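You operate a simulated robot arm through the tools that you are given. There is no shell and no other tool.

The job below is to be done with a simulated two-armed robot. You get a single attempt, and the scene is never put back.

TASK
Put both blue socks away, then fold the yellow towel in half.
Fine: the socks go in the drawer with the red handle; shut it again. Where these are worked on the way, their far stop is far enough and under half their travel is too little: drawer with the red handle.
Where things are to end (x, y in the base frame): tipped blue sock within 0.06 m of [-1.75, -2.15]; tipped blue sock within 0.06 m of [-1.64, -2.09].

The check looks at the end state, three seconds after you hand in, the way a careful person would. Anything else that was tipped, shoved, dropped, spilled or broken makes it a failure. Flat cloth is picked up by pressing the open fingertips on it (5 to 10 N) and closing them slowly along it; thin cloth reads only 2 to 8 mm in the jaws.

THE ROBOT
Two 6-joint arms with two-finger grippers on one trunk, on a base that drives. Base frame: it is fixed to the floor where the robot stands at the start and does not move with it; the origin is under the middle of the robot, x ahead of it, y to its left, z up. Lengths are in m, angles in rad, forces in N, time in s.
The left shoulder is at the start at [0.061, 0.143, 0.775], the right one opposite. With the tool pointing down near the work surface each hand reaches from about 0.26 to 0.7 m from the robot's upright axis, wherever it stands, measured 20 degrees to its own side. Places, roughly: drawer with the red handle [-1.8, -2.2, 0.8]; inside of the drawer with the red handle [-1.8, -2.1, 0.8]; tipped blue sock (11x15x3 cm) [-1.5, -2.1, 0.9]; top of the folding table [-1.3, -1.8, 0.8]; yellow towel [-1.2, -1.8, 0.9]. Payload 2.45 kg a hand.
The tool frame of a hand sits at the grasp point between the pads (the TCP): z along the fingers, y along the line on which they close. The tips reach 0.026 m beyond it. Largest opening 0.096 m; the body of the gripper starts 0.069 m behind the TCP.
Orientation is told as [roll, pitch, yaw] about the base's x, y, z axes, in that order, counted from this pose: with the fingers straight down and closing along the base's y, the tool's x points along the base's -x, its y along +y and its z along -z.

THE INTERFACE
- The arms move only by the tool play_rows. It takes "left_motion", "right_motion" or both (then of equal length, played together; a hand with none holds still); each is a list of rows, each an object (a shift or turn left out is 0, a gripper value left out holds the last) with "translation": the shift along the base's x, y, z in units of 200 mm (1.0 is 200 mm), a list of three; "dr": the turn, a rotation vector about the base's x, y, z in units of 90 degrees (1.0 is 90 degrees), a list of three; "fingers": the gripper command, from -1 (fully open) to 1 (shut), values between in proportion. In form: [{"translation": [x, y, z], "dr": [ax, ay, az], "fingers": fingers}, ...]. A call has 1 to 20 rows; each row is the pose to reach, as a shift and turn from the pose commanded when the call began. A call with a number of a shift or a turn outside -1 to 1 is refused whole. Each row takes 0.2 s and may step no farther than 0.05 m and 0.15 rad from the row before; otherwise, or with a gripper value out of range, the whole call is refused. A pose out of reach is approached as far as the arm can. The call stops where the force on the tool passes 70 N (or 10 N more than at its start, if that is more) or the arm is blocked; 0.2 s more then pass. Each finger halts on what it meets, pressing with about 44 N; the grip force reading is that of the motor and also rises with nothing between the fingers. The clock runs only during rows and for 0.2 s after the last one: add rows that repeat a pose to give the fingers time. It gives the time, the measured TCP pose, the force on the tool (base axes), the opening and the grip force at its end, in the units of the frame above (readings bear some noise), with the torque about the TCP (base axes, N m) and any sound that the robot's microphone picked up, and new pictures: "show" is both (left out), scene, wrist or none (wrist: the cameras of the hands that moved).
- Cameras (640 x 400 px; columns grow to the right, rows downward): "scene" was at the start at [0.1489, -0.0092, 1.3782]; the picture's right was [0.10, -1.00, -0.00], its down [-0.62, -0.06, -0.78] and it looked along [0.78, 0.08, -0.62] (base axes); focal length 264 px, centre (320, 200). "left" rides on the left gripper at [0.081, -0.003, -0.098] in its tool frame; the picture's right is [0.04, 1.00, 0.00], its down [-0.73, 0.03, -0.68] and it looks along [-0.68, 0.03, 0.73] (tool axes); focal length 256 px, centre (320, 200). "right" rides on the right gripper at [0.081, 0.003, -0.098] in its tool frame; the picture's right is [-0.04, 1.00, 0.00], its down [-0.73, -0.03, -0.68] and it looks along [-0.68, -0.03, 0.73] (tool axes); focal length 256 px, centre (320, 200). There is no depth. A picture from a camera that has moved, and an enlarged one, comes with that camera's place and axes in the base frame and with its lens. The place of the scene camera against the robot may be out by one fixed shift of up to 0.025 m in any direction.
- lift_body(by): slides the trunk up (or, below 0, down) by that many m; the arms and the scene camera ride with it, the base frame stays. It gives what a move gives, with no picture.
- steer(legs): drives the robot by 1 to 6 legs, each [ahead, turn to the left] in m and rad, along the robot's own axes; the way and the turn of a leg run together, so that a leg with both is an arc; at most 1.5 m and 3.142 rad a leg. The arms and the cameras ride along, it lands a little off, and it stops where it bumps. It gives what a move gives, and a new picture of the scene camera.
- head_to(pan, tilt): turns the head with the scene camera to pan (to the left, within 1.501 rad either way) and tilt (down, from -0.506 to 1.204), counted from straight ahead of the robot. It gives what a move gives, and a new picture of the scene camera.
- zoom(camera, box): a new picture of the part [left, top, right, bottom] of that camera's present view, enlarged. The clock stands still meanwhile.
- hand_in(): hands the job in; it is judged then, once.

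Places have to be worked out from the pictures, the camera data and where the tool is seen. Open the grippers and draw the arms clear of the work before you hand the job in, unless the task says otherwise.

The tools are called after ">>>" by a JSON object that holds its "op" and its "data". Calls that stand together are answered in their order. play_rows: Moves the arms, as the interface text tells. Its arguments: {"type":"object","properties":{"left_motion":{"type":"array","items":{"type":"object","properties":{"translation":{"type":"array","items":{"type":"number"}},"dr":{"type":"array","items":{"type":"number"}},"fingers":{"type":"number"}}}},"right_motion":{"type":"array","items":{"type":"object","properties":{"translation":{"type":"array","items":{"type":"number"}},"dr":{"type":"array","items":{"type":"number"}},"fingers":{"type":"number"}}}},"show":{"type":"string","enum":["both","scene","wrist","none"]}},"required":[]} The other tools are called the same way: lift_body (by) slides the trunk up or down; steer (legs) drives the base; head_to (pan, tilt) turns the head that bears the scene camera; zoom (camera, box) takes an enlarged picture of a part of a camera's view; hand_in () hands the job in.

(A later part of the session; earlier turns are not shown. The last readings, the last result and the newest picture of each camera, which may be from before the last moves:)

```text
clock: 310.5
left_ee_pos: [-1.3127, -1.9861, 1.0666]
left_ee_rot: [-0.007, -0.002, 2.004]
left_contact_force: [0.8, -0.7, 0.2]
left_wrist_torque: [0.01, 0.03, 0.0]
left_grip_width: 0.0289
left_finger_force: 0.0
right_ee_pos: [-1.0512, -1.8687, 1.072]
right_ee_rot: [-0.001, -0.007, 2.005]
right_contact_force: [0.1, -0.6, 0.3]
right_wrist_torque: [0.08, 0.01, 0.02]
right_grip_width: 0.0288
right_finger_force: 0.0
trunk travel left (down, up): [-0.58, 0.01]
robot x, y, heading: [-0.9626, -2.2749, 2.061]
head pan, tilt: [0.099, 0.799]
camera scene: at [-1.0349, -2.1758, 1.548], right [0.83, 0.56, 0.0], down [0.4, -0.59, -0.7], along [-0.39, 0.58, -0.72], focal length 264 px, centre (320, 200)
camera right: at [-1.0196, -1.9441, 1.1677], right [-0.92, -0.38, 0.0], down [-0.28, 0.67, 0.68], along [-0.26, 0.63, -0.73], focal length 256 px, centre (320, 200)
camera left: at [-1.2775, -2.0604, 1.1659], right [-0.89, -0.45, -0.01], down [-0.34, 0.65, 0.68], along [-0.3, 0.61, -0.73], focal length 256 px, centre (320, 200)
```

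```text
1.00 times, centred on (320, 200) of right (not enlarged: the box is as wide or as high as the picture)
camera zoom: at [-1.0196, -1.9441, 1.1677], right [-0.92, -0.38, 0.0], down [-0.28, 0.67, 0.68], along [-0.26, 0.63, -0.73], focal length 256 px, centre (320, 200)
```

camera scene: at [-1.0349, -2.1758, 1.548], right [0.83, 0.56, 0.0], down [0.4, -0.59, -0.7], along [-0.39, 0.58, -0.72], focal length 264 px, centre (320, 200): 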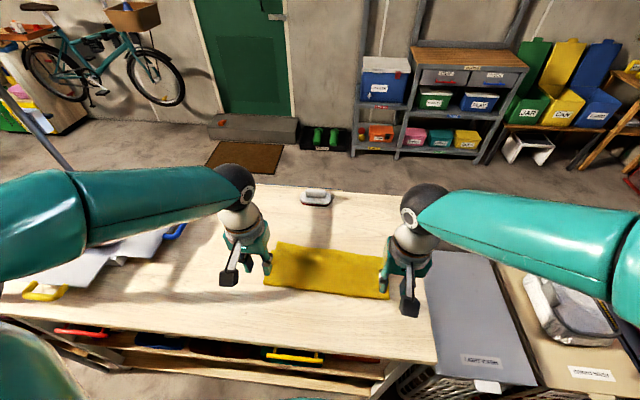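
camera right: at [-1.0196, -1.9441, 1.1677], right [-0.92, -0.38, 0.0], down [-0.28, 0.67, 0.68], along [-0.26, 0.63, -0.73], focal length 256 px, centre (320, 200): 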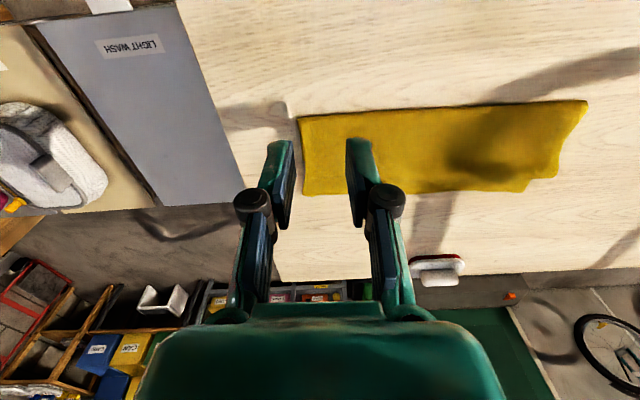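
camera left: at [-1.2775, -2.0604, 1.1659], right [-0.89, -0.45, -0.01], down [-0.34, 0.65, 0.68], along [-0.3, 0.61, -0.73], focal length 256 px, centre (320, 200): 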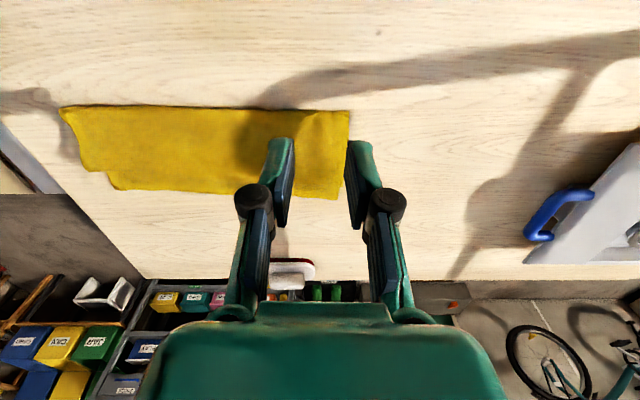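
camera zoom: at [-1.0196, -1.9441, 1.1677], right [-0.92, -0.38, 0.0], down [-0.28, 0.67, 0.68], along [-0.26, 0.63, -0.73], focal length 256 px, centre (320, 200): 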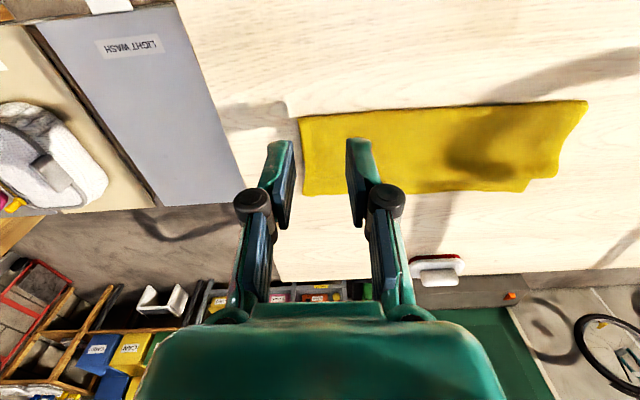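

The towel now looks like a neat half-fold. I zoom on its left and right ends to check how well the layers' edges match.

>>> {"op": "zoom", "data": {"camera": "left", "box": [40, 90, 200, 210]}}

>>> {"op": "zoom", "data": {"camera": "right", "box": [460, 80, 620, 210]}}

>>> {"op": "zoom", "data": {"camera": "scene", "box": [255, 230, 335, 300]}}

```text
3.33 times, centred on (120, 150) of left
camera zoom: at [-1.2775, -2.0604, 1.1659], right [-0.89, -0.45, -0.01], down [-0.34, 0.65, 0.68], along [-0.3, 0.61, -0.73], focal length 853 px, centre (987, 367)
```

zoom: 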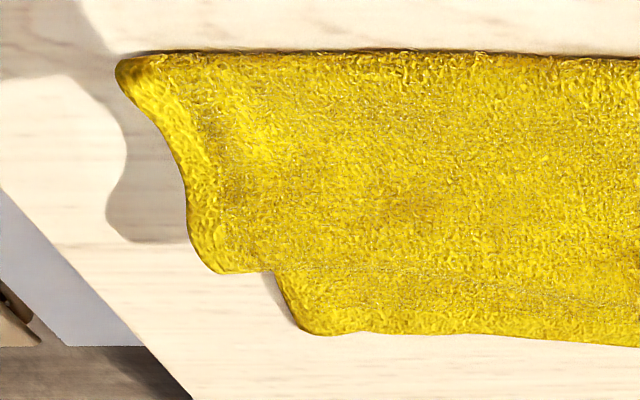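

```text
3.08 times, centred on (540, 145) of right
camera zoom: at [-1.0196, -1.9441, 1.1677], right [-0.92, -0.38, 0.0], down [-0.28, 0.67, 0.68], along [-0.26, 0.63, -0.73], focal length 788 px, centre (-357, 369)
```

zoom: 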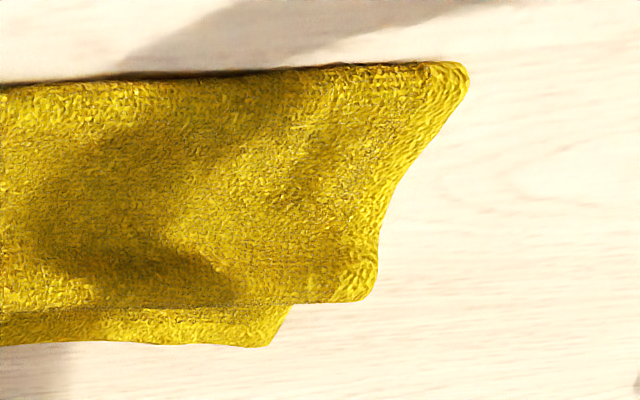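

```text
5.71 times, centred on (295, 265) of scene
camera zoom: at [-1.0349, -2.1758, 1.548], right [0.83, 0.56, 0.0], down [0.4, -0.59, -0.7], along [-0.39, 0.58, -0.72], focal length 1509 px, centre (463, -171)
```

zoom: 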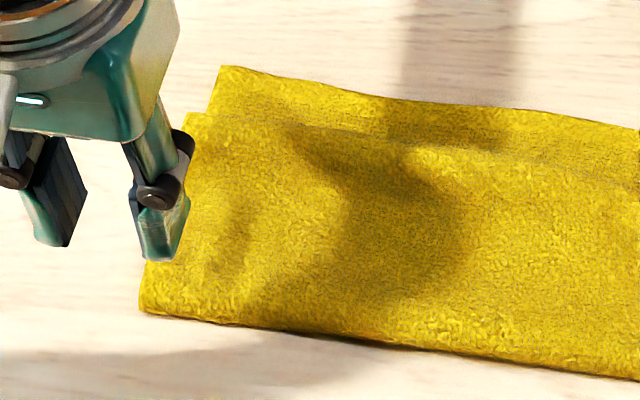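

The top layer's edge is ~3.5 cm short of the bottom layer's edge, uniformly. I move the hands apart to get unobstructed views of both ends before a small correction.

>>> {"op": "play_rows", "data": {"left_motion": [{"translation": [-0.15, -0.1, 0.0], "fingers": 0.4}, {"translation": [-0.3, -0.2, 0.0], "fingers": 0.4}, {"translation": [-0.45, -0.3, 0.0], "fingers": 0.4}, {"translation": [-0.45, -0.3, 0.0], "fingers": 0.4}], "right_motion": [{"translation": [0.17, 0.06, 0.0], "fingers": 0.4}, {"translation": [0.34, 0.12, 0.0], "fingers": 0.4}, {"translation": [0.5, 0.18, 0.0], "fingers": 0.4}, {"translation": [0.5, 0.18, 0.0], "fingers": 0.4}], "show": "both"}}

>>> {"op": "zoom", "data": {"camera": "scene", "box": [250, 225, 410, 325]}}

```text
clock: 311.5
left_ee_pos: [-1.4058, -2.0414, 1.0676]
left_ee_rot: [-0.008, -0.003, 2.006]
left_contact_force: [0.1, -0.8, -0.2]
left_wrist_torque: [0.01, 0.01, 0.0]
left_grip_width: 0.0289
left_finger_force: 0.1
right_ee_pos: [-0.9535, -1.8297, 1.0682]
right_ee_rot: [0.0, -0.005, 2.005]
right_contact_force: [0.2, 0.2, -0.3]
right_wrist_torque: [-0.05, 0.02, 0.01]
right_grip_width: 0.0287
right_finger_force: 0.1
trunk travel left (down, up): [-0.58, 0.01]
robot x, y, heading: [-0.963, -2.2779, 2.064]
head pan, tilt: [0.099, 0.799]
camera scene: at [-1.0365, -2.1729, 1.5477], right [0.83, 0.56, 0.0], down [0.4, -0.6, -0.7], along [-0.39, 0.58, -0.72], focal length 264 px, centre (320, 200)
camera right: at [-0.921, -1.9045, 1.1651], right [-0.92, -0.38, 0.0], down [-0.28, 0.68, 0.68], along [-0.26, 0.63, -0.73], focal length 256 px, centre (320, 200)
camera left: at [-1.37, -2.1155, 1.1669], right [-0.89, -0.45, -0.01], down [-0.34, 0.65, 0.68], along [-0.3, 0.61, -0.73], focal length 256 px, centre (320, 200)
```

scene: 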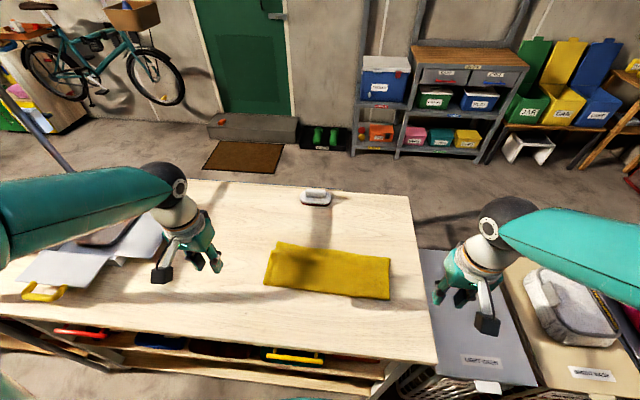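
right: 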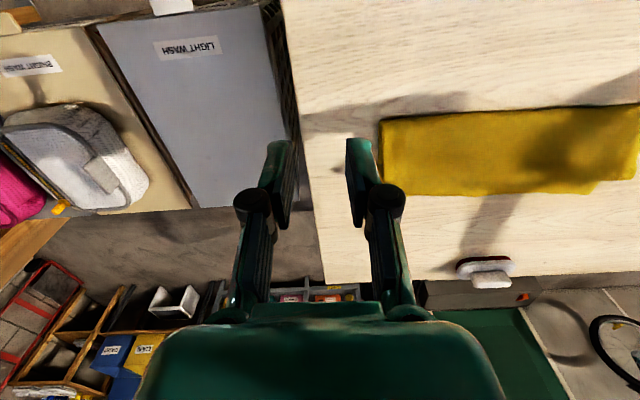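
left: 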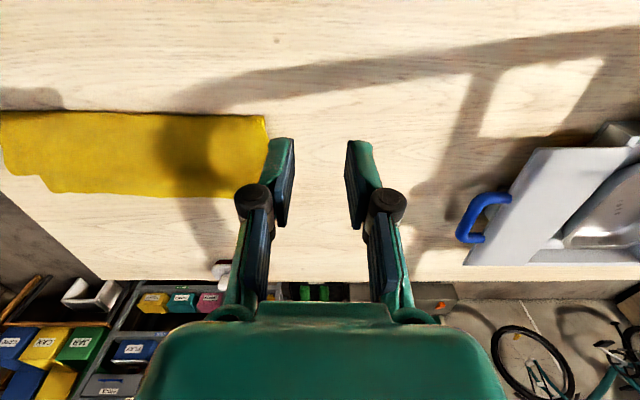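

```text
4.00 times, centred on (330, 275) of scene
camera zoom: at [-1.0365, -2.1729, 1.5477], right [0.83, 0.56, 0.0], down [0.4, -0.6, -0.7], along [-0.39, 0.58, -0.72], focal length 1057 px, centre (280, -100)
```

zoom: 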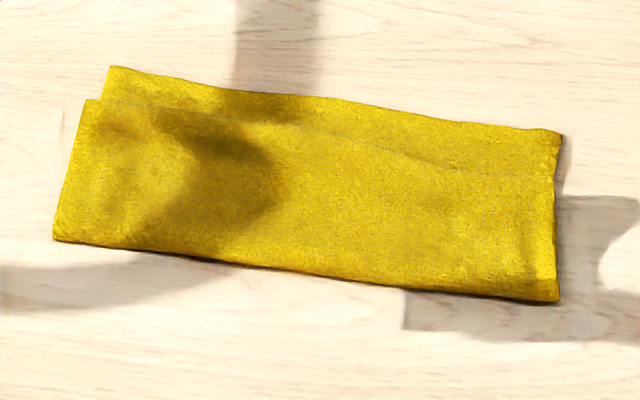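

I zoom on both wrist views for accurate edge positions.

>>> {"op": "zoom", "data": {"camera": "left", "box": [120, 90, 280, 210]}}

>>> {"op": "zoom", "data": {"camera": "right", "box": [360, 90, 520, 210]}}

>>> {"op": "zoom", "data": {"camera": "right", "box": [520, 90, 640, 210]}}

```text
3.33 times, centred on (200, 150) of left
camera zoom: at [-1.37, -2.1155, 1.1669], right [-0.89, -0.45, -0.01], down [-0.34, 0.65, 0.68], along [-0.3, 0.61, -0.73], focal length 853 px, centre (720, 367)
```

zoom: 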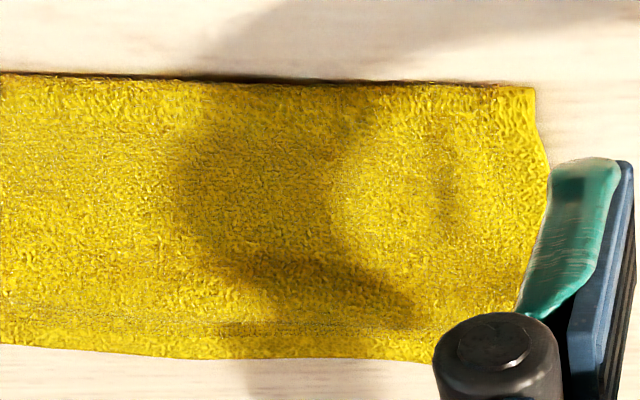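

```text
3.33 times, centred on (440, 150) of right
camera zoom: at [-0.921, -1.9045, 1.1651], right [-0.92, -0.38, 0.0], down [-0.28, 0.68, 0.68], along [-0.26, 0.63, -0.73], focal length 853 px, centre (-80, 367)
```

zoom: 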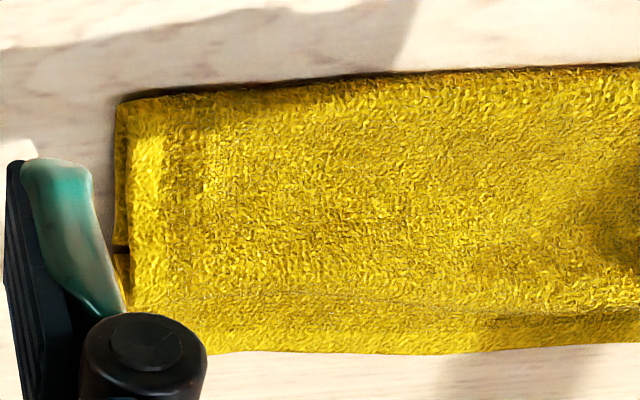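

```text
3.33 times, centred on (580, 150) of right
camera zoom: at [-0.921, -1.9045, 1.1651], right [-0.92, -0.38, 0.0], down [-0.28, 0.68, 0.68], along [-0.26, 0.63, -0.73], focal length 853 px, centre (-547, 367)
```

zoom: 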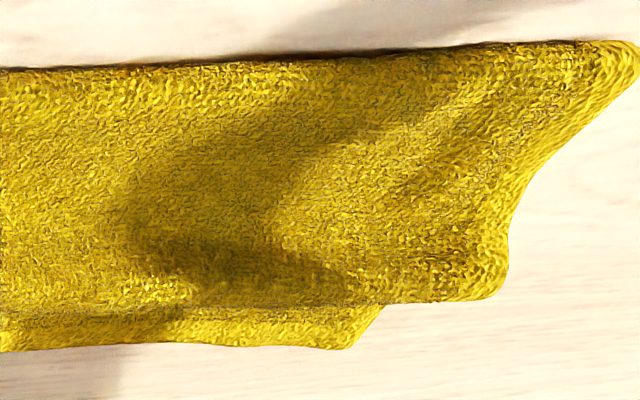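

Looking closely, the top sheet is the longer one (overhangs the shorter bottom sheet by ~3.5 cm, a single layer there). I will grip that overhanging edge with both hands, unfold the towel toward me, straighten it, and refold it along a taut arc. First, hover over the edge points.

>>> {"op": "play_rows", "data": {"left_motion": [{"translation": [0.01, 0.2, 0], "fingers": 0.2}, {"translation": [0.02, 0.4, -0.05], "fingers": 0.2}, {"translation": [0.03, 0.6, -0.1], "fingers": 0.2}, {"translation": [0.04, 0.78, -0.2], "fingers": 0.2}, {"translation": [0.05, 0.95, -0.3], "fingers": 0.2}, {"translation": [0.05, 0.95, -0.4], "fingers": 0.2}], "right_motion": [{"translation": [-0.16, 0.12, 0], "fingers": 0.2}, {"translation": [-0.32, 0.24, -0.05], "fingers": 0.2}, {"translation": [-0.48, 0.36, -0.1], "fingers": 0.2}, {"translation": [-0.63, 0.48, -0.2], "fingers": 0.2}, {"translation": [-0.78, 0.6, -0.3], "fingers": 0.2}, {"translation": [-0.9065, 0.682, -0.4], "fingers": 0.2}], "show": "none"}}

>>> {"op": "play_rows", "data": {"left_motion": [{"translation": [0.005, 0.1, -0.1]}, {"translation": [0.005, 0.1995, -0.2]}, {"translation": [0.005, 0.1995, -0.29]}, {"translation": [0.005, 0.1995, -0.29]}], "right_motion": [{"translation": [0, 0, -0.1]}, {"translation": [0, 0, -0.2]}, {"translation": [0, 0, -0.29]}, {"translation": [0, 0, -0.29]}], "show": "wrist"}}

```text
clock: 312.9
left_ee_pos: [-1.3962, -1.8504, 0.9891]
left_ee_rot: [-0.009, -0.001, 2.003]
left_contact_force: [0.2, -0.2, -0.2]
left_wrist_torque: [0.0, 0.0, 0.01]
left_grip_width: 0.0385
left_finger_force: 0.2
right_ee_pos: [-1.1364, -1.6921, 0.9876]
right_ee_rot: [-0.001, -0.005, 2.004]
right_contact_force: [-0.5, -0.4, -0.6]
right_wrist_torque: [0.04, -0.02, 0.01]
right_grip_width: 0.0386
right_finger_force: 0.0
trunk travel left (down, up): [-0.58, 0.01]
robot x, y, heading: [-0.9645, -2.2773, 2.063]
head pan, tilt: [0.099, 0.799]
```

```text
clock: 313.9
left_ee_pos: [-1.3927, -1.8126, 0.93]
left_ee_rot: [-0.007, -0.002, 2.004]
left_contact_force: [-0.3, 0.7, -0.2]
left_wrist_torque: [0.0, 0.01, -0.03]
left_grip_width: 0.0384
left_finger_force: 0.0
right_ee_pos: [-1.1346, -1.6922, 0.928]
right_ee_rot: [-0.001, -0.005, 2.003]
right_contact_force: [0.9, 0.4, 0.1]
right_wrist_torque: [-0.02, 0.03, 0.01]
right_grip_width: 0.0384
right_finger_force: 0.1
trunk travel left (down, up): [-0.58, 0.01]
robot x, y, heading: [-0.9628, -2.2768, 2.062]
head pan, tilt: [0.099, 0.799]
camera right: at [-1.1028, -1.767, 1.0257], right [-0.92, -0.38, 0.0], down [-0.28, 0.68, 0.68], along [-0.26, 0.63, -0.73], focal length 256 px, centre (320, 200)
camera left: at [-1.3575, -1.8868, 1.0289], right [-0.89, -0.45, -0.01], down [-0.34, 0.65, 0.68], along [-0.3, 0.61, -0.73], focal length 256 px, centre (320, 200)
```

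right: 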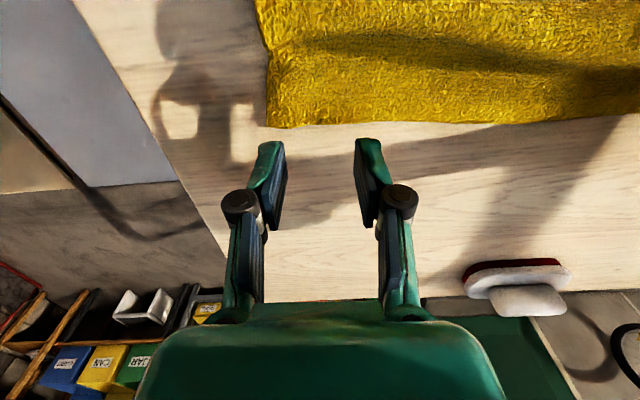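
left: 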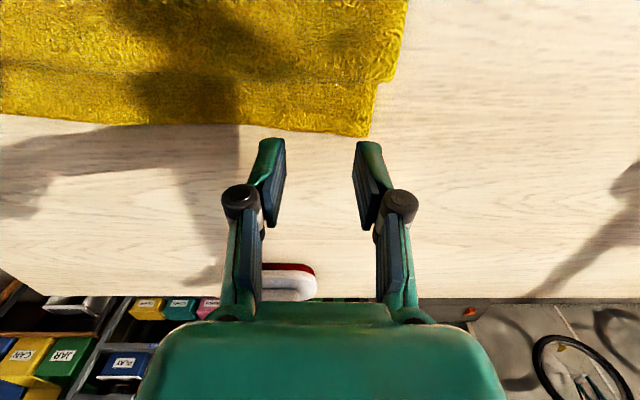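

Both hands are over the single-layer edge (~1 cm and 0.5 cm inside). I lower both to z≈0.886 (right hand 4 mm inward) and then press.

>>> {"op": "play_rows", "data": {"left_motion": [{"translation": [0, 0, -0.1]}, {"translation": [0, 0, -0.18]}, {"translation": [0, 0, -0.22]}, {"translation": [0, 0, -0.22]}], "right_motion": [{"translation": [0.01, -0.0175, -0.1]}, {"translation": [0.01, -0.0175, -0.18]}, {"translation": [0.01, -0.0175, -0.21]}, {"translation": [0.01, -0.0175, -0.21]}], "show": "none"}}

>>> {"op": "play_rows", "data": {"left_motion": [{"translation": [0, 0, -0.015]}, {"translation": [0, 0, -0.025]}, {"translation": [0, 0, -0.025]}], "right_motion": [{"translation": [0, 0, -0.015]}, {"translation": [0, 0, -0.025]}, {"translation": [0, 0, -0.025]}], "show": "none"}}

```text
clock: 314.9
left_ee_pos: [-1.3943, -1.8117, 0.8866]
left_ee_rot: [-0.008, -0.001, 2.003]
left_contact_force: [0.1, 0.5, -0.9]
left_wrist_torque: [0.01, 0.02, -0.01]
left_grip_width: 0.0383
left_finger_force: 0.0
right_ee_pos: [-1.1347, -1.6961, 0.8885]
right_ee_rot: [0.0, -0.006, 2.001]
right_contact_force: [-0.1, -0.2, 0.3]
right_wrist_torque: [-0.01, 0.02, 0.01]
right_grip_width: 0.0382
right_finger_force: 0.1
trunk travel left (down, up): [-0.58, 0.01]
robot x, y, heading: [-0.9627, -2.2754, 2.063]
head pan, tilt: [0.099, 0.799]
```

```text
clock: 315.7
left_ee_pos: [-1.3934, -1.8121, 0.8814]
left_ee_rot: [-0.007, 0.0, 2.003]
left_contact_force: [-1.2, 0.2, 1.6]
left_wrist_torque: [-0.01, -0.04, -0.01]
left_grip_width: 0.0384
left_finger_force: 0.2
right_ee_pos: [-1.1343, -1.696, 0.8839]
right_ee_rot: [0.0, -0.003, 2.002]
right_contact_force: [-0.7, 0.1, 1.7]
right_wrist_torque: [0.0, -0.03, 0.0]
right_grip_width: 0.0384
right_finger_force: 0.1
trunk travel left (down, up): [-0.58, 0.01]
robot x, y, heading: [-0.9659, -2.2737, 2.054]
head pan, tilt: [0.099, 0.799]
```

>>> {"op": "play_rows", "data": {"left_motion": [{"translation": [0, 0, -0.007]}, {"translation": [0, 0, -0.007]}], "right_motion": [{"translation": [0, 0, -0.01]}, {"translation": [0, 0, -0.01]}], "show": "none"}}

```text
clock: 316.3
left_ee_pos: [-1.3924, -1.8129, 0.8796]
left_ee_rot: [-0.008, -0.002, 2.004]
left_contact_force: [0.6, 0.8, 1.0]
left_wrist_torque: [0.05, 0.0, -0.03]
left_grip_width: 0.0387
left_finger_force: 0.8
right_ee_pos: [-1.1351, -1.6958, 0.8829]
right_ee_rot: [0.0, -0.006, 2.002]
right_contact_force: [-0.4, -0.4, 0.0]
right_wrist_torque: [-0.02, -0.01, 0.02]
right_grip_width: 0.0381
right_finger_force: 0.2
trunk travel left (down, up): [-0.58, 0.01]
robot x, y, heading: [-0.9656, -2.2763, 2.061]
head pan, tilt: [0.099, 0.799]
```

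>>> {"op": "play_rows", "data": {"left_motion": [{"translation": [0, 0, -0.006]}, {"translation": [0, 0, -0.006]}], "right_motion": [{"translation": [0, 0, -0.012]}, {"translation": [0, 0, -0.018]}], "show": "none"}}

```text
clock: 316.9
left_ee_pos: [-1.3934, -1.8121, 0.879]
left_ee_rot: [-0.006, -0.002, 2.005]
left_contact_force: [-0.1, 2.0, 4.7]
left_wrist_torque: [0.02, 0.04, -0.04]
left_grip_width: 0.0384
left_finger_force: 0.7
right_ee_pos: [-1.1344, -1.6954, 0.8798]
right_ee_rot: [0.0, -0.007, 2.002]
right_contact_force: [0.5, -0.2, 4.2]
right_wrist_torque: [-0.01, -0.02, -0.03]
right_grip_width: 0.0385
right_finger_force: 0.2
trunk travel left (down, up): [-0.58, 0.01]
robot x, y, heading: [-0.9681, -2.277, 2.06]
head pan, tilt: [0.099, 0.799]
```

Contact at 4.7 N and 4.2 N. I press slightly more and close both grippers slowly.

>>> {"op": "play_rows", "data": {"left_motion": [{"translation": [0, 0, -0.003], "fingers": 0.2}, {"translation": [0, 0, -0.003], "fingers": 0.27}, {"translation": [0, 0, -0.003], "fingers": 0.33}, {"translation": [0, 0, -0.003], "fingers": 0.39}, {"translation": [0, 0, -0.003], "fingers": 0.45}, {"translation": [0, 0, -0.003], "fingers": 0.51}, {"translation": [0, 0, -0.003], "fingers": 0.57}, {"translation": [0, 0, -0.003], "fingers": 0.63}, {"translation": [0, 0, -0.003], "fingers": 0.69}, {"translation": [0, 0, -0.003], "fingers": 0.75}, {"translation": [0, 0, -0.003], "fingers": 0.81}, {"translation": [0, 0, -0.003], "fingers": 0.87}, {"translation": [0, 0, -0.003], "fingers": 0.93}, {"translation": [0, 0, -0.003], "fingers": 1.0}, {"translation": [0, 0, -0.003], "fingers": 1.0}, {"translation": [0, 0, -0.003], "fingers": 1.0}], "right_motion": [{"translation": [0, 0, -0.004], "fingers": 0.2}, {"translation": [0, 0, -0.004], "fingers": 0.27}, {"translation": [0, 0, -0.004], "fingers": 0.33}, {"translation": [0, 0, -0.004], "fingers": 0.39}, {"translation": [0, 0, -0.004], "fingers": 0.45}, {"translation": [0, 0, -0.004], "fingers": 0.51}, {"translation": [0, 0, -0.004], "fingers": 0.57}, {"translation": [0, 0, -0.004], "fingers": 0.63}, {"translation": [0, 0, -0.004], "fingers": 0.69}, {"translation": [0, 0, -0.004], "fingers": 0.75}, {"translation": [0, 0, -0.004], "fingers": 0.81}, {"translation": [0, 0, -0.004], "fingers": 0.87}, {"translation": [0, 0, -0.004], "fingers": 0.93}, {"translation": [0, 0, -0.004], "fingers": 1.0}, {"translation": [0, 0, -0.004], "fingers": 1.0}, {"translation": [0, 0, -0.004], "fingers": 1.0}], "show": "wrist"}}

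```text
clock: 320.3
left_ee_pos: [-1.3916, -1.8143, 0.8787]
left_ee_rot: [-0.008, -0.003, 2.005]
left_contact_force: [5.8, 1.8, 6.5]
left_wrist_torque: [-0.03, -0.12, 0.02]
left_grip_width: 0.0034
left_finger_force: 31.8
right_ee_pos: [-1.1347, -1.6956, 0.8777]
right_ee_rot: [0.0, -0.007, 2.002]
right_contact_force: [-4.6, -0.9, 11.1]
right_wrist_torque: [-0.02, 0.07, -0.08]
right_grip_width: 0.004
right_finger_force: 32.7
trunk travel left (down, up): [-0.58, 0.01]
robot x, y, heading: [-0.9646, -2.2772, 2.062]
head pan, tilt: [0.099, 0.799]
camera right: at [-1.1028, -1.7716, 0.9754], right [-0.92, -0.38, 0.0], down [-0.28, 0.67, 0.68], along [-0.26, 0.63, -0.73], focal length 256 px, centre (320, 200)
camera left: at [-1.357, -1.8873, 0.9777], right [-0.89, -0.45, -0.01], down [-0.34, 0.65, 0.68], along [-0.3, 0.61, -0.73], focal length 256 px, centre (320, 200)
```

right: 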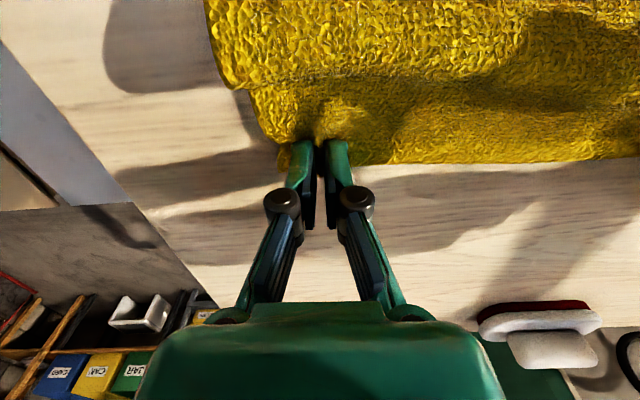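
left: 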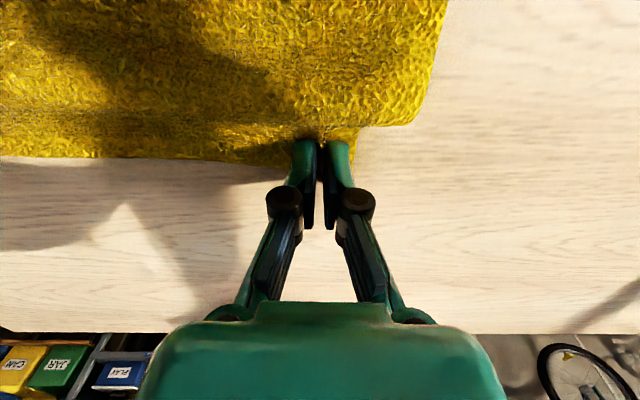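

Both grips hold a single layer (3.4 and 4.0 mm). I lift the edge along an arc back toward me to about 60° and look at what hangs.

>>> {"op": "play_rows", "data": {"left_motion": [{"translation": [0.0138, -0.0048, 0.113]}, {"translation": [0.0276, -0.0303, 0.2225]}, {"translation": [0.0504, -0.0725, 0.325]}, {"translation": [0.0814, -0.1296, 0.418]}, {"translation": [0.1194, -0.1999, 0.498]}, {"translation": [0.1637, -0.2817, 0.563]}, {"translation": [0.1637, -0.2817, 0.563]}], "right_motion": [{"translation": [-0.0042, -0.0128, 0.113]}, {"translation": [0.0096, -0.0383, 0.2225]}, {"translation": [0.0324, -0.0805, 0.325]}, {"translation": [0.0634, -0.1376, 0.418]}, {"translation": [0.1014, -0.2079, 0.498]}, {"translation": [0.1457, -0.2897, 0.563]}, {"translation": [0.1457, -0.2897, 0.563]}], "show": "both"}}

>>> {"op": "zoom", "data": {"camera": "scene", "box": [230, 180, 430, 305]}}

```text
clock: 321.9
left_ee_pos: [-1.3614, -1.8676, 0.9908]
left_ee_rot: [-0.008, 0.002, 2.003]
left_contact_force: [2.0, 0.2, -1.0]
left_wrist_torque: [0.01, -0.01, -0.01]
left_grip_width: 0.003
left_finger_force: 30.1
right_ee_pos: [-1.1066, -1.7536, 0.9909]
right_ee_rot: [0.0, -0.004, 2.003]
right_contact_force: [-1.9, -0.7, -0.3]
right_wrist_torque: [-0.02, 0.03, -0.04]
right_grip_width: 0.0041
right_finger_force: 33.2
trunk travel left (down, up): [-0.58, 0.01]
robot x, y, heading: [-0.9633, -2.2751, 2.058]
head pan, tilt: [0.099, 0.799]
camera scene: at [-1.0371, -2.1716, 1.5475], right [0.83, 0.56, 0.0], down [0.4, -0.6, -0.7], along [-0.39, 0.58, -0.72], focal length 264 px, centre (320, 200)
camera right: at [-1.0755, -1.8275, 1.0871], right [-0.92, -0.38, 0.0], down [-0.28, 0.68, 0.68], along [-0.26, 0.63, -0.73], focal length 256 px, centre (320, 200)
camera left: at [-1.3255, -1.9413, 1.0901], right [-0.89, -0.46, -0.01], down [-0.34, 0.65, 0.68], along [-0.3, 0.61, -0.73], focal length 256 px, centre (320, 200)
```

scene: 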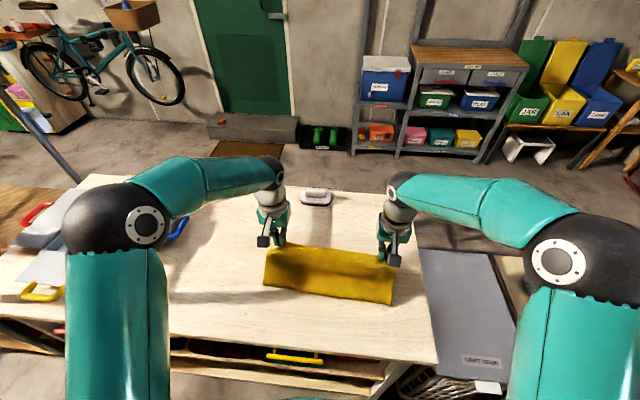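
right: 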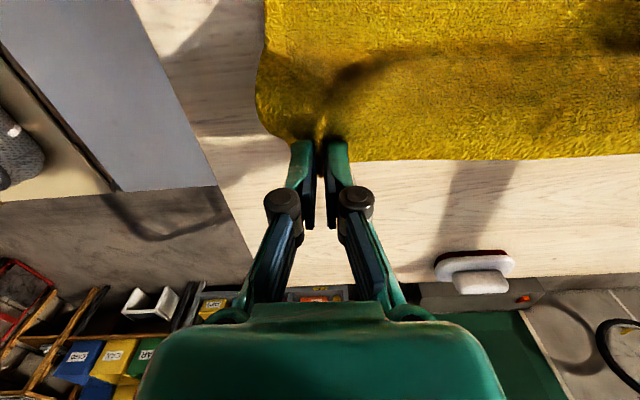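
left: 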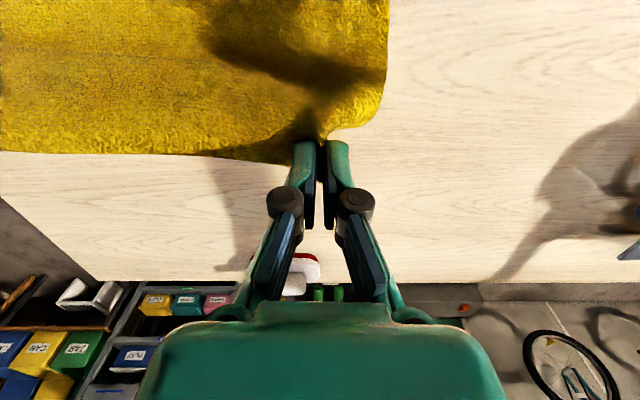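

```text
3.20 times, centred on (330, 242) of scene
camera zoom: at [-1.0371, -2.1716, 1.5475], right [0.83, 0.56, 0.0], down [0.4, -0.6, -0.7], along [-0.39, 0.58, -0.72], focal length 845 px, centre (288, 64)
```

zoom: 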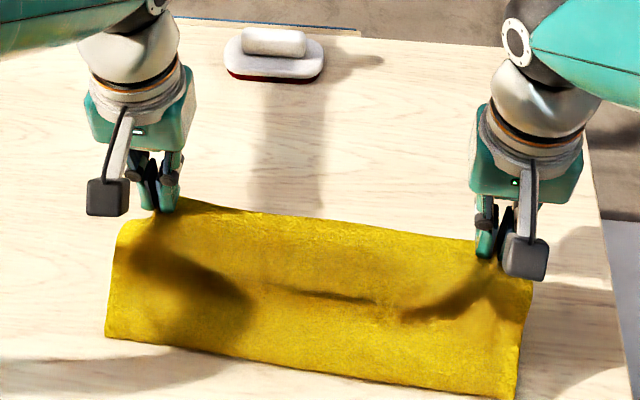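

I continue the unfolding arc toward me up to 120° and check which layers come along.

>>> {"op": "play_rows", "data": {"left_motion": [{"translation": [0.0488, -0.0901, 0.048]}, {"translation": [0.1009, -0.1863, 0.077]}, {"translation": [0.1547, -0.2857, 0.087]}, {"translation": [0.2085, -0.385, 0.077]}, {"translation": [0.2606, -0.4813, 0.048]}, {"translation": [0.3094, -0.5714, 0.0]}, {"translation": [0.3094, -0.5714, 0.0]}], "right_motion": [{"translation": [0.0488, -0.0901, 0.048]}, {"translation": [0.1009, -0.1863, 0.077]}, {"translation": [0.1547, -0.2857, 0.087]}, {"translation": [0.2085, -0.385, 0.077]}, {"translation": [0.2606, -0.4813, 0.048]}, {"translation": [0.3094, -0.5714, 0.0]}, {"translation": [0.3094, -0.5714, 0.0]}], "show": "both"}}

>>> {"op": "zoom", "data": {"camera": "scene", "box": [210, 200, 450, 350]}}

```text
clock: 323.5
left_ee_pos: [-1.3005, -1.9838, 0.9891]
left_ee_rot: [-0.007, -0.002, 2.003]
left_contact_force: [3.2, 2.1, 0.3]
left_wrist_torque: [0.06, -0.05, 0.01]
left_grip_width: 0.0028
left_finger_force: 29.8
right_ee_pos: [-1.0442, -1.8698, 0.9894]
right_ee_rot: [0.0, -0.005, 2.002]
right_contact_force: [-3.7, -1.8, -1.1]
right_wrist_torque: [-0.08, 0.05, -0.03]
right_grip_width: 0.0041
right_finger_force: 34.1
trunk travel left (down, up): [-0.58, 0.01]
robot x, y, heading: [-0.9666, -2.276, 2.063]
head pan, tilt: [0.099, 0.799]
camera scene: at [-1.0366, -2.1726, 1.5476], right [0.83, 0.56, 0.0], down [0.4, -0.6, -0.7], along [-0.39, 0.58, -0.72], focal length 264 px, centre (320, 200)
camera right: at [-1.0119, -1.9441, 1.0857], right [-0.92, -0.38, 0.0], down [-0.28, 0.68, 0.68], along [-0.26, 0.63, -0.73], focal length 256 px, centre (320, 200)
camera left: at [-1.2642, -2.0572, 1.0897], right [-0.89, -0.46, -0.01], down [-0.34, 0.65, 0.68], along [-0.3, 0.61, -0.73], focal length 256 px, centre (320, 200)
```

scene: 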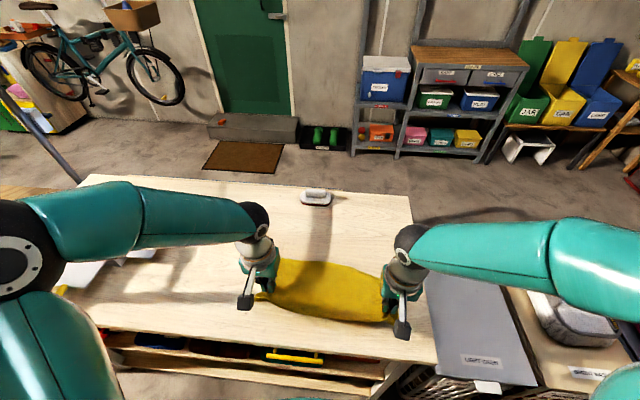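
right: 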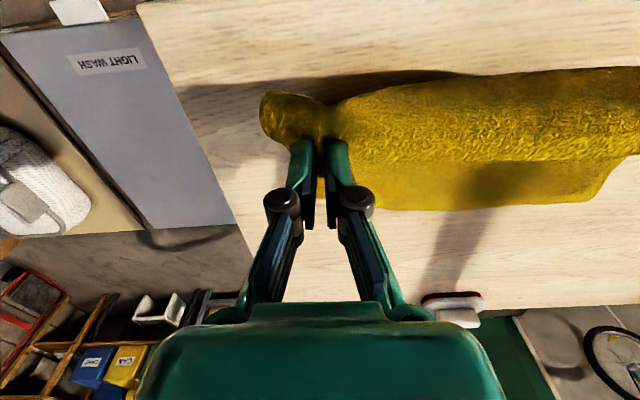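
left: 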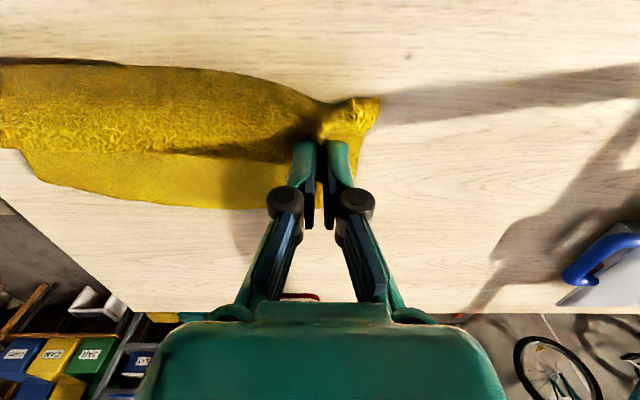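

```text
2.67 times, centred on (330, 275) of scene
camera zoom: at [-1.0366, -2.1726, 1.5476], right [0.83, 0.56, 0.0], down [0.4, -0.6, -0.7], along [-0.39, 0.58, -0.72], focal length 704 px, centre (293, 0)
```

zoom: 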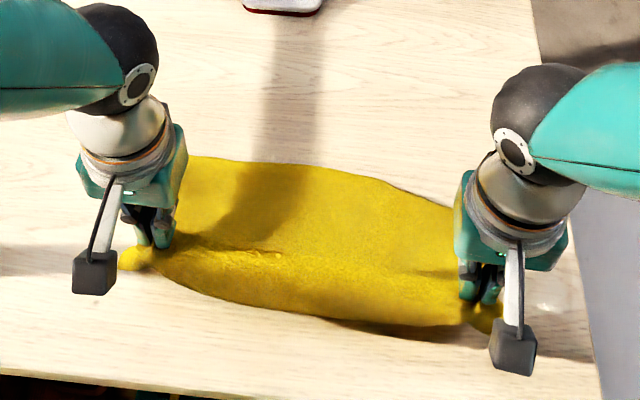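

As expected: we hold the hem of the longer top sheet; the bottom sheet lies with its far edge at n≈-0.25. I bring the hem on toward me and down, to straighten the towel flat.

>>> {"op": "play_rows", "data": {"left_motion": [{"translation": [0.0466, -0.0861, -0.05]}, {"translation": [0.0933, -0.1723, -0.125]}, {"translation": [0.1399, -0.2584, -0.225]}, {"translation": [0.1866, -0.3446, -0.35]}, {"translation": [0.2216, -0.4092, -0.45]}, {"translation": [0.2332, -0.4307, -0.525]}, {"translation": [0.2332, -0.4307, -0.525]}], "right_motion": [{"translation": [0.0481, -0.0888, -0.05]}, {"translation": [0.0962, -0.1776, -0.125]}, {"translation": [0.1442, -0.2663, -0.225]}, {"translation": [0.1923, -0.3551, -0.35]}, {"translation": [0.2285, -0.4219, -0.45]}, {"translation": [0.2404, -0.4439, -0.525]}, {"translation": [0.2404, -0.4439, -0.525]}], "show": "both"}}

>>> {"op": "zoom", "data": {"camera": "scene", "box": [210, 220, 450, 370]}}

```text
clock: 325.1
left_ee_pos: [-1.2511, -2.0705, 0.8865]
left_ee_rot: [-0.007, -0.002, 2.004]
left_contact_force: [0.2, 0.2, 0.7]
left_wrist_torque: [0.02, -0.07, 0.0]
left_grip_width: 0.0032
left_finger_force: 33.1
right_ee_pos: [-0.9986, -1.9562, 0.8863]
right_ee_rot: [-0.001, -0.004, 2.001]
right_contact_force: [-1.4, -0.3, 0.4]
right_wrist_torque: [0.02, 0.03, -0.07]
right_grip_width: 0.0042
right_finger_force: 34.7
right hand out of reach, approached as far as the arm can: row 6, 7
trunk travel left (down, up): [-0.58, 0.01]
robot x, y, heading: [-0.9656, -2.2763, 2.058]
head pan, tilt: [0.099, 0.799]
camera scene: at [-1.0358, -2.1739, 1.5479], right [0.83, 0.56, 0.0], down [0.4, -0.6, -0.7], along [-0.39, 0.58, -0.72], focal length 264 px, centre (320, 200)
camera right: at [-0.9671, -2.0309, 0.983], right [-0.92, -0.38, 0.0], down [-0.28, 0.68, 0.68], along [-0.26, 0.63, -0.73], focal length 256 px, centre (320, 200)
camera left: at [-1.2158, -2.1442, 0.9858], right [-0.89, -0.46, -0.01], down [-0.34, 0.65, 0.68], along [-0.3, 0.61, -0.73], focal length 256 px, centre (320, 200)
```

scene: 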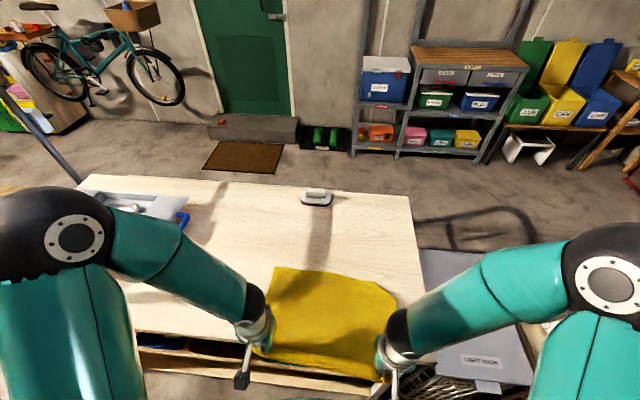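
right: 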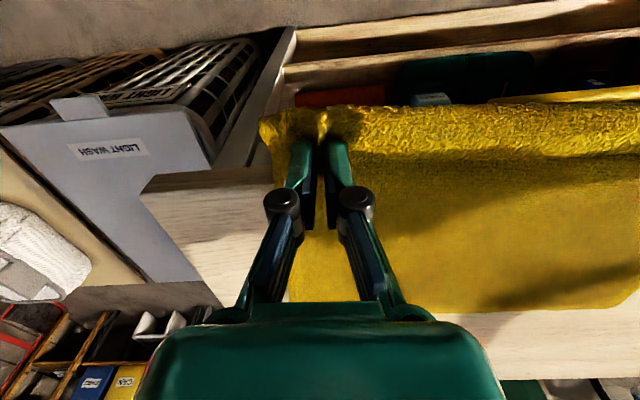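
left: 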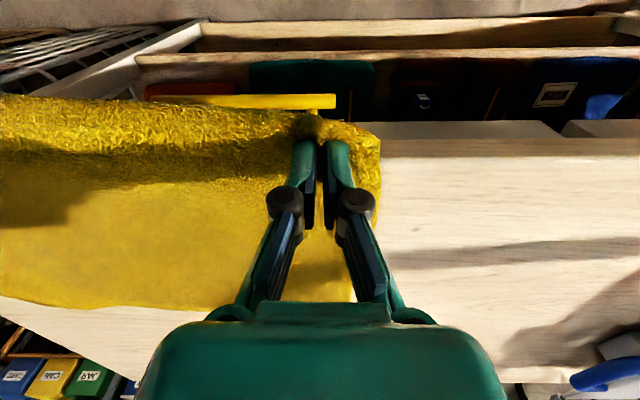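

```text
2.67 times, centred on (330, 295) of scene
camera zoom: at [-1.0358, -2.1739, 1.5479], right [0.83, 0.56, 0.0], down [0.4, -0.6, -0.7], along [-0.39, 0.58, -0.72], focal length 704 px, centre (293, -53)
```

zoom: 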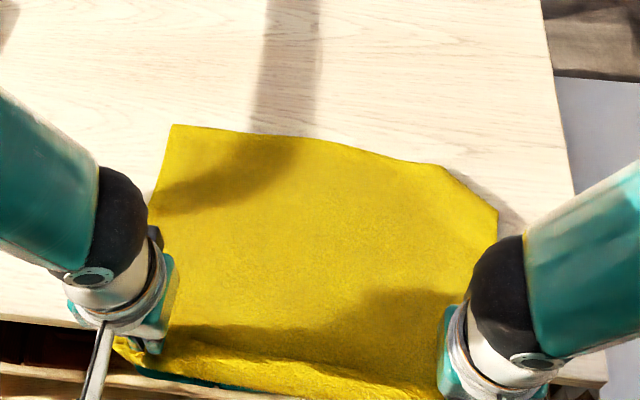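

The towel is nearly flat but its far-right corner is tucked under. A cleaner way from here: lift the towel completely by its hem so it hangs straight, then lay the lower half on the table coming toward me and fold the upper half back over it. I start lifting along a slanted path.

>>> {"op": "play_rows", "data": {"left_motion": [{"translation": [0, 0, 0.1], "dr": [0, 0, 0.005]}, {"translation": [-0.0238, 0.044, 0.25], "dr": [0, 0, 0.01]}, {"translation": [-0.0595, 0.1099, 0.4], "dr": [0, 0, 0.02]}, {"translation": [-0.0952, 0.1758, 0.55], "dr": [0, 0, 0.03]}, {"translation": [-0.1428, 0.2637, 0.7], "dr": [0, 0, 0.038]}, {"translation": [-0.1904, 0.3516, 0.85], "dr": [0, 0, 0.038]}, {"translation": [-0.238, 0.4395, 0.975], "dr": [0, 0, 0.038]}], "right_motion": [{"translation": [-0.0071, 0.0132, 0.1], "dr": [0, 0, 0.005]}, {"translation": [-0.0381, 0.0703, 0.25], "dr": [0, 0, 0.01]}, {"translation": [-0.0809, 0.1494, 0.4], "dr": [0, 0, 0.02]}, {"translation": [-0.1238, 0.2285, 0.55], "dr": [0, 0, 0.03]}, {"translation": [-0.1785, 0.3296, 0.7], "dr": [0, 0, 0.038]}, {"translation": [-0.2332, 0.4307, 0.85], "dr": [0, 0, 0.038]}, {"translation": [-0.2856, 0.5274, 0.975], "dr": [0, 0, 0.038]}], "show": "scene"}}

```text
clock: 326.7
left_ee_pos: [-1.3011, -1.9816, 1.0795]
left_ee_rot: [-0.009, -0.002, 2.061]
left_contact_force: [1.8, 1.0, 1.0]
left_wrist_torque: [-0.08, -0.02, -0.02]
left_grip_width: 0.0025
left_finger_force: 28.9
right_ee_pos: [-1.0583, -1.8467, 1.0802]
right_ee_rot: [-0.001, -0.002, 2.063]
right_contact_force: [-1.6, -0.4, -1.7]
right_wrist_torque: [-0.03, 0.03, 0.0]
right_grip_width: 0.0043
right_finger_force: 33.8
trunk travel left (down, up): [-0.58, 0.01]
robot x, y, heading: [-0.9649, -2.2783, 2.065]
head pan, tilt: [0.099, 0.799]
camera scene: at [-1.0368, -2.1722, 1.5475], right [0.83, 0.56, 0.0], down [0.4, -0.6, -0.7], along [-0.39, 0.58, -0.72], focal length 264 px, centre (320, 200)
```

scene: 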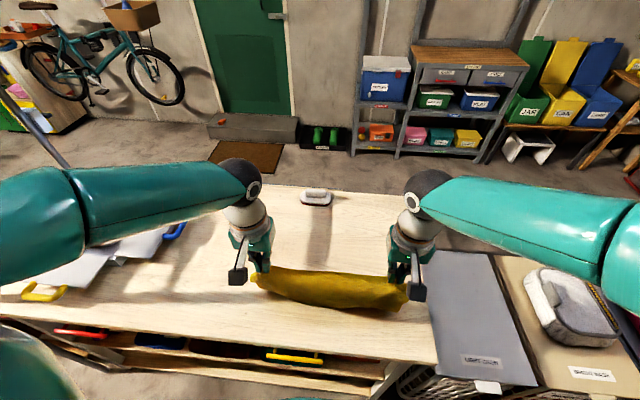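

Still holding on both sides. I lift on to z≈1.19 and forward to n≈-0.17.

>>> {"op": "play_rows", "data": {"left_motion": [{"translation": [-0.04, 0.073, 0.12]}, {"translation": [-0.08, 0.147, 0.24]}, {"translation": [-0.12, 0.22, 0.36]}, {"translation": [-0.155, 0.286, 0.48]}, {"translation": [-0.167, 0.308, 0.57]}, {"translation": [-0.167, 0.308, 0.57]}], "right_motion": [{"translation": [-0.04, 0.073, 0.12]}, {"translation": [-0.08, 0.147, 0.24]}, {"translation": [-0.12, 0.22, 0.36]}, {"translation": [-0.15, 0.276, 0.48]}, {"translation": [-0.16, 0.295, 0.57]}, {"translation": [-0.16, 0.295, 0.57]}], "show": "both"}}

>>> {"op": "zoom", "data": {"camera": "scene", "box": [210, 170, 450, 320]}}

```text
clock: 328.1
left_ee_pos: [-1.3332, -1.9197, 1.1954]
left_ee_rot: [-0.006, 0.0, 2.063]
left_contact_force: [0.6, 1.4, -0.1]
left_wrist_torque: [0.04, -0.05, 0.0]
left_grip_width: 0.0018
left_finger_force: 29.1
right_ee_pos: [-1.0897, -1.7893, 1.1937]
right_ee_rot: [0.001, -0.006, 2.062]
right_contact_force: [-1.6, -0.2, -0.7]
right_wrist_torque: [-0.02, 0.04, -0.04]
right_grip_width: 0.0048
right_finger_force: 34.4
trunk travel left (down, up): [-0.58, 0.01]
robot x, y, heading: [-0.9654, -2.2772, 2.065]
head pan, tilt: [0.099, 0.799]
camera scene: at [-1.0364, -2.1729, 1.5477], right [0.83, 0.56, 0.0], down [0.4, -0.6, -0.7], along [-0.39, 0.58, -0.72], focal length 264 px, centre (320, 200)
camera right: at [-1.0524, -1.8628, 1.2908], right [-0.9, -0.44, 0.0], down [-0.32, 0.66, 0.68], along [-0.3, 0.61, -0.73], focal length 256 px, centre (320, 200)
camera left: at [-1.2937, -1.9906, 1.2948], right [-0.86, -0.51, -0.01], down [-0.38, 0.63, 0.68], along [-0.34, 0.59, -0.73], focal length 256 px, centre (320, 200)
```

scene: 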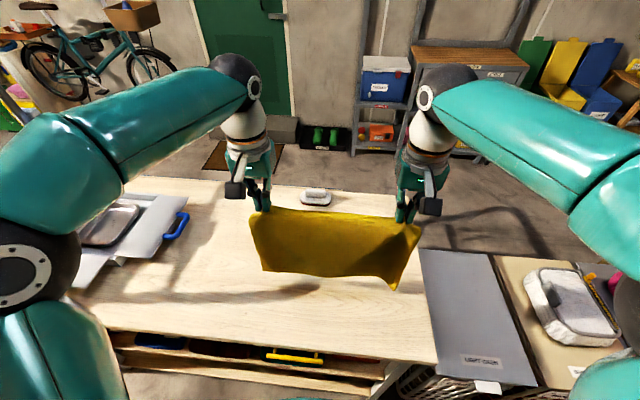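
right: 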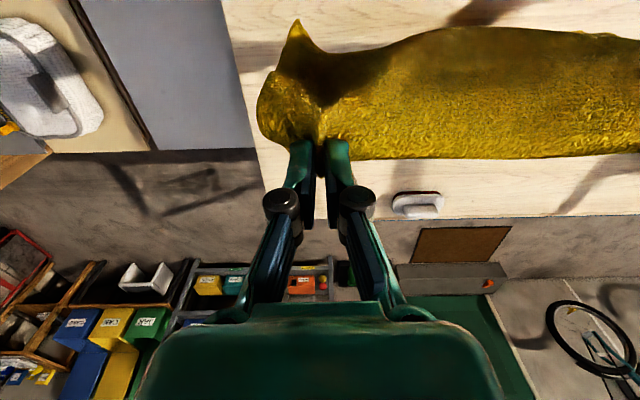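
left: 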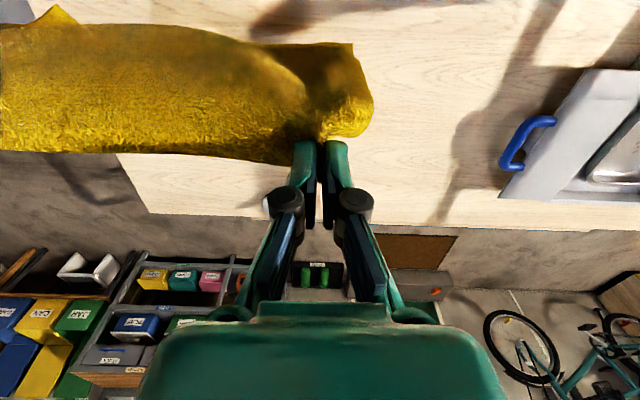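

```text
2.67 times, centred on (330, 245) of scene
camera zoom: at [-1.0364, -2.1729, 1.5477], right [0.83, 0.56, 0.0], down [0.4, -0.6, -0.7], along [-0.39, 0.58, -0.72], focal length 704 px, centre (293, 80)
```

zoom: 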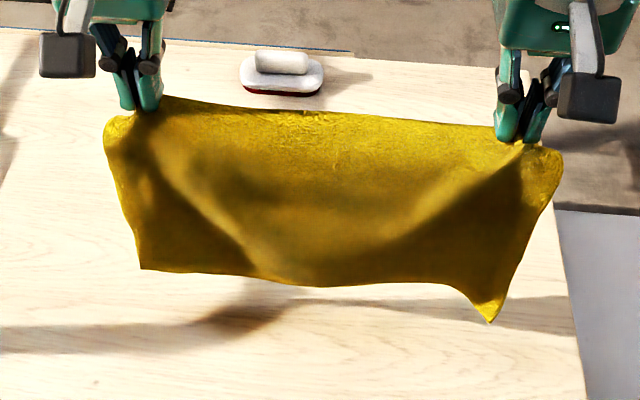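

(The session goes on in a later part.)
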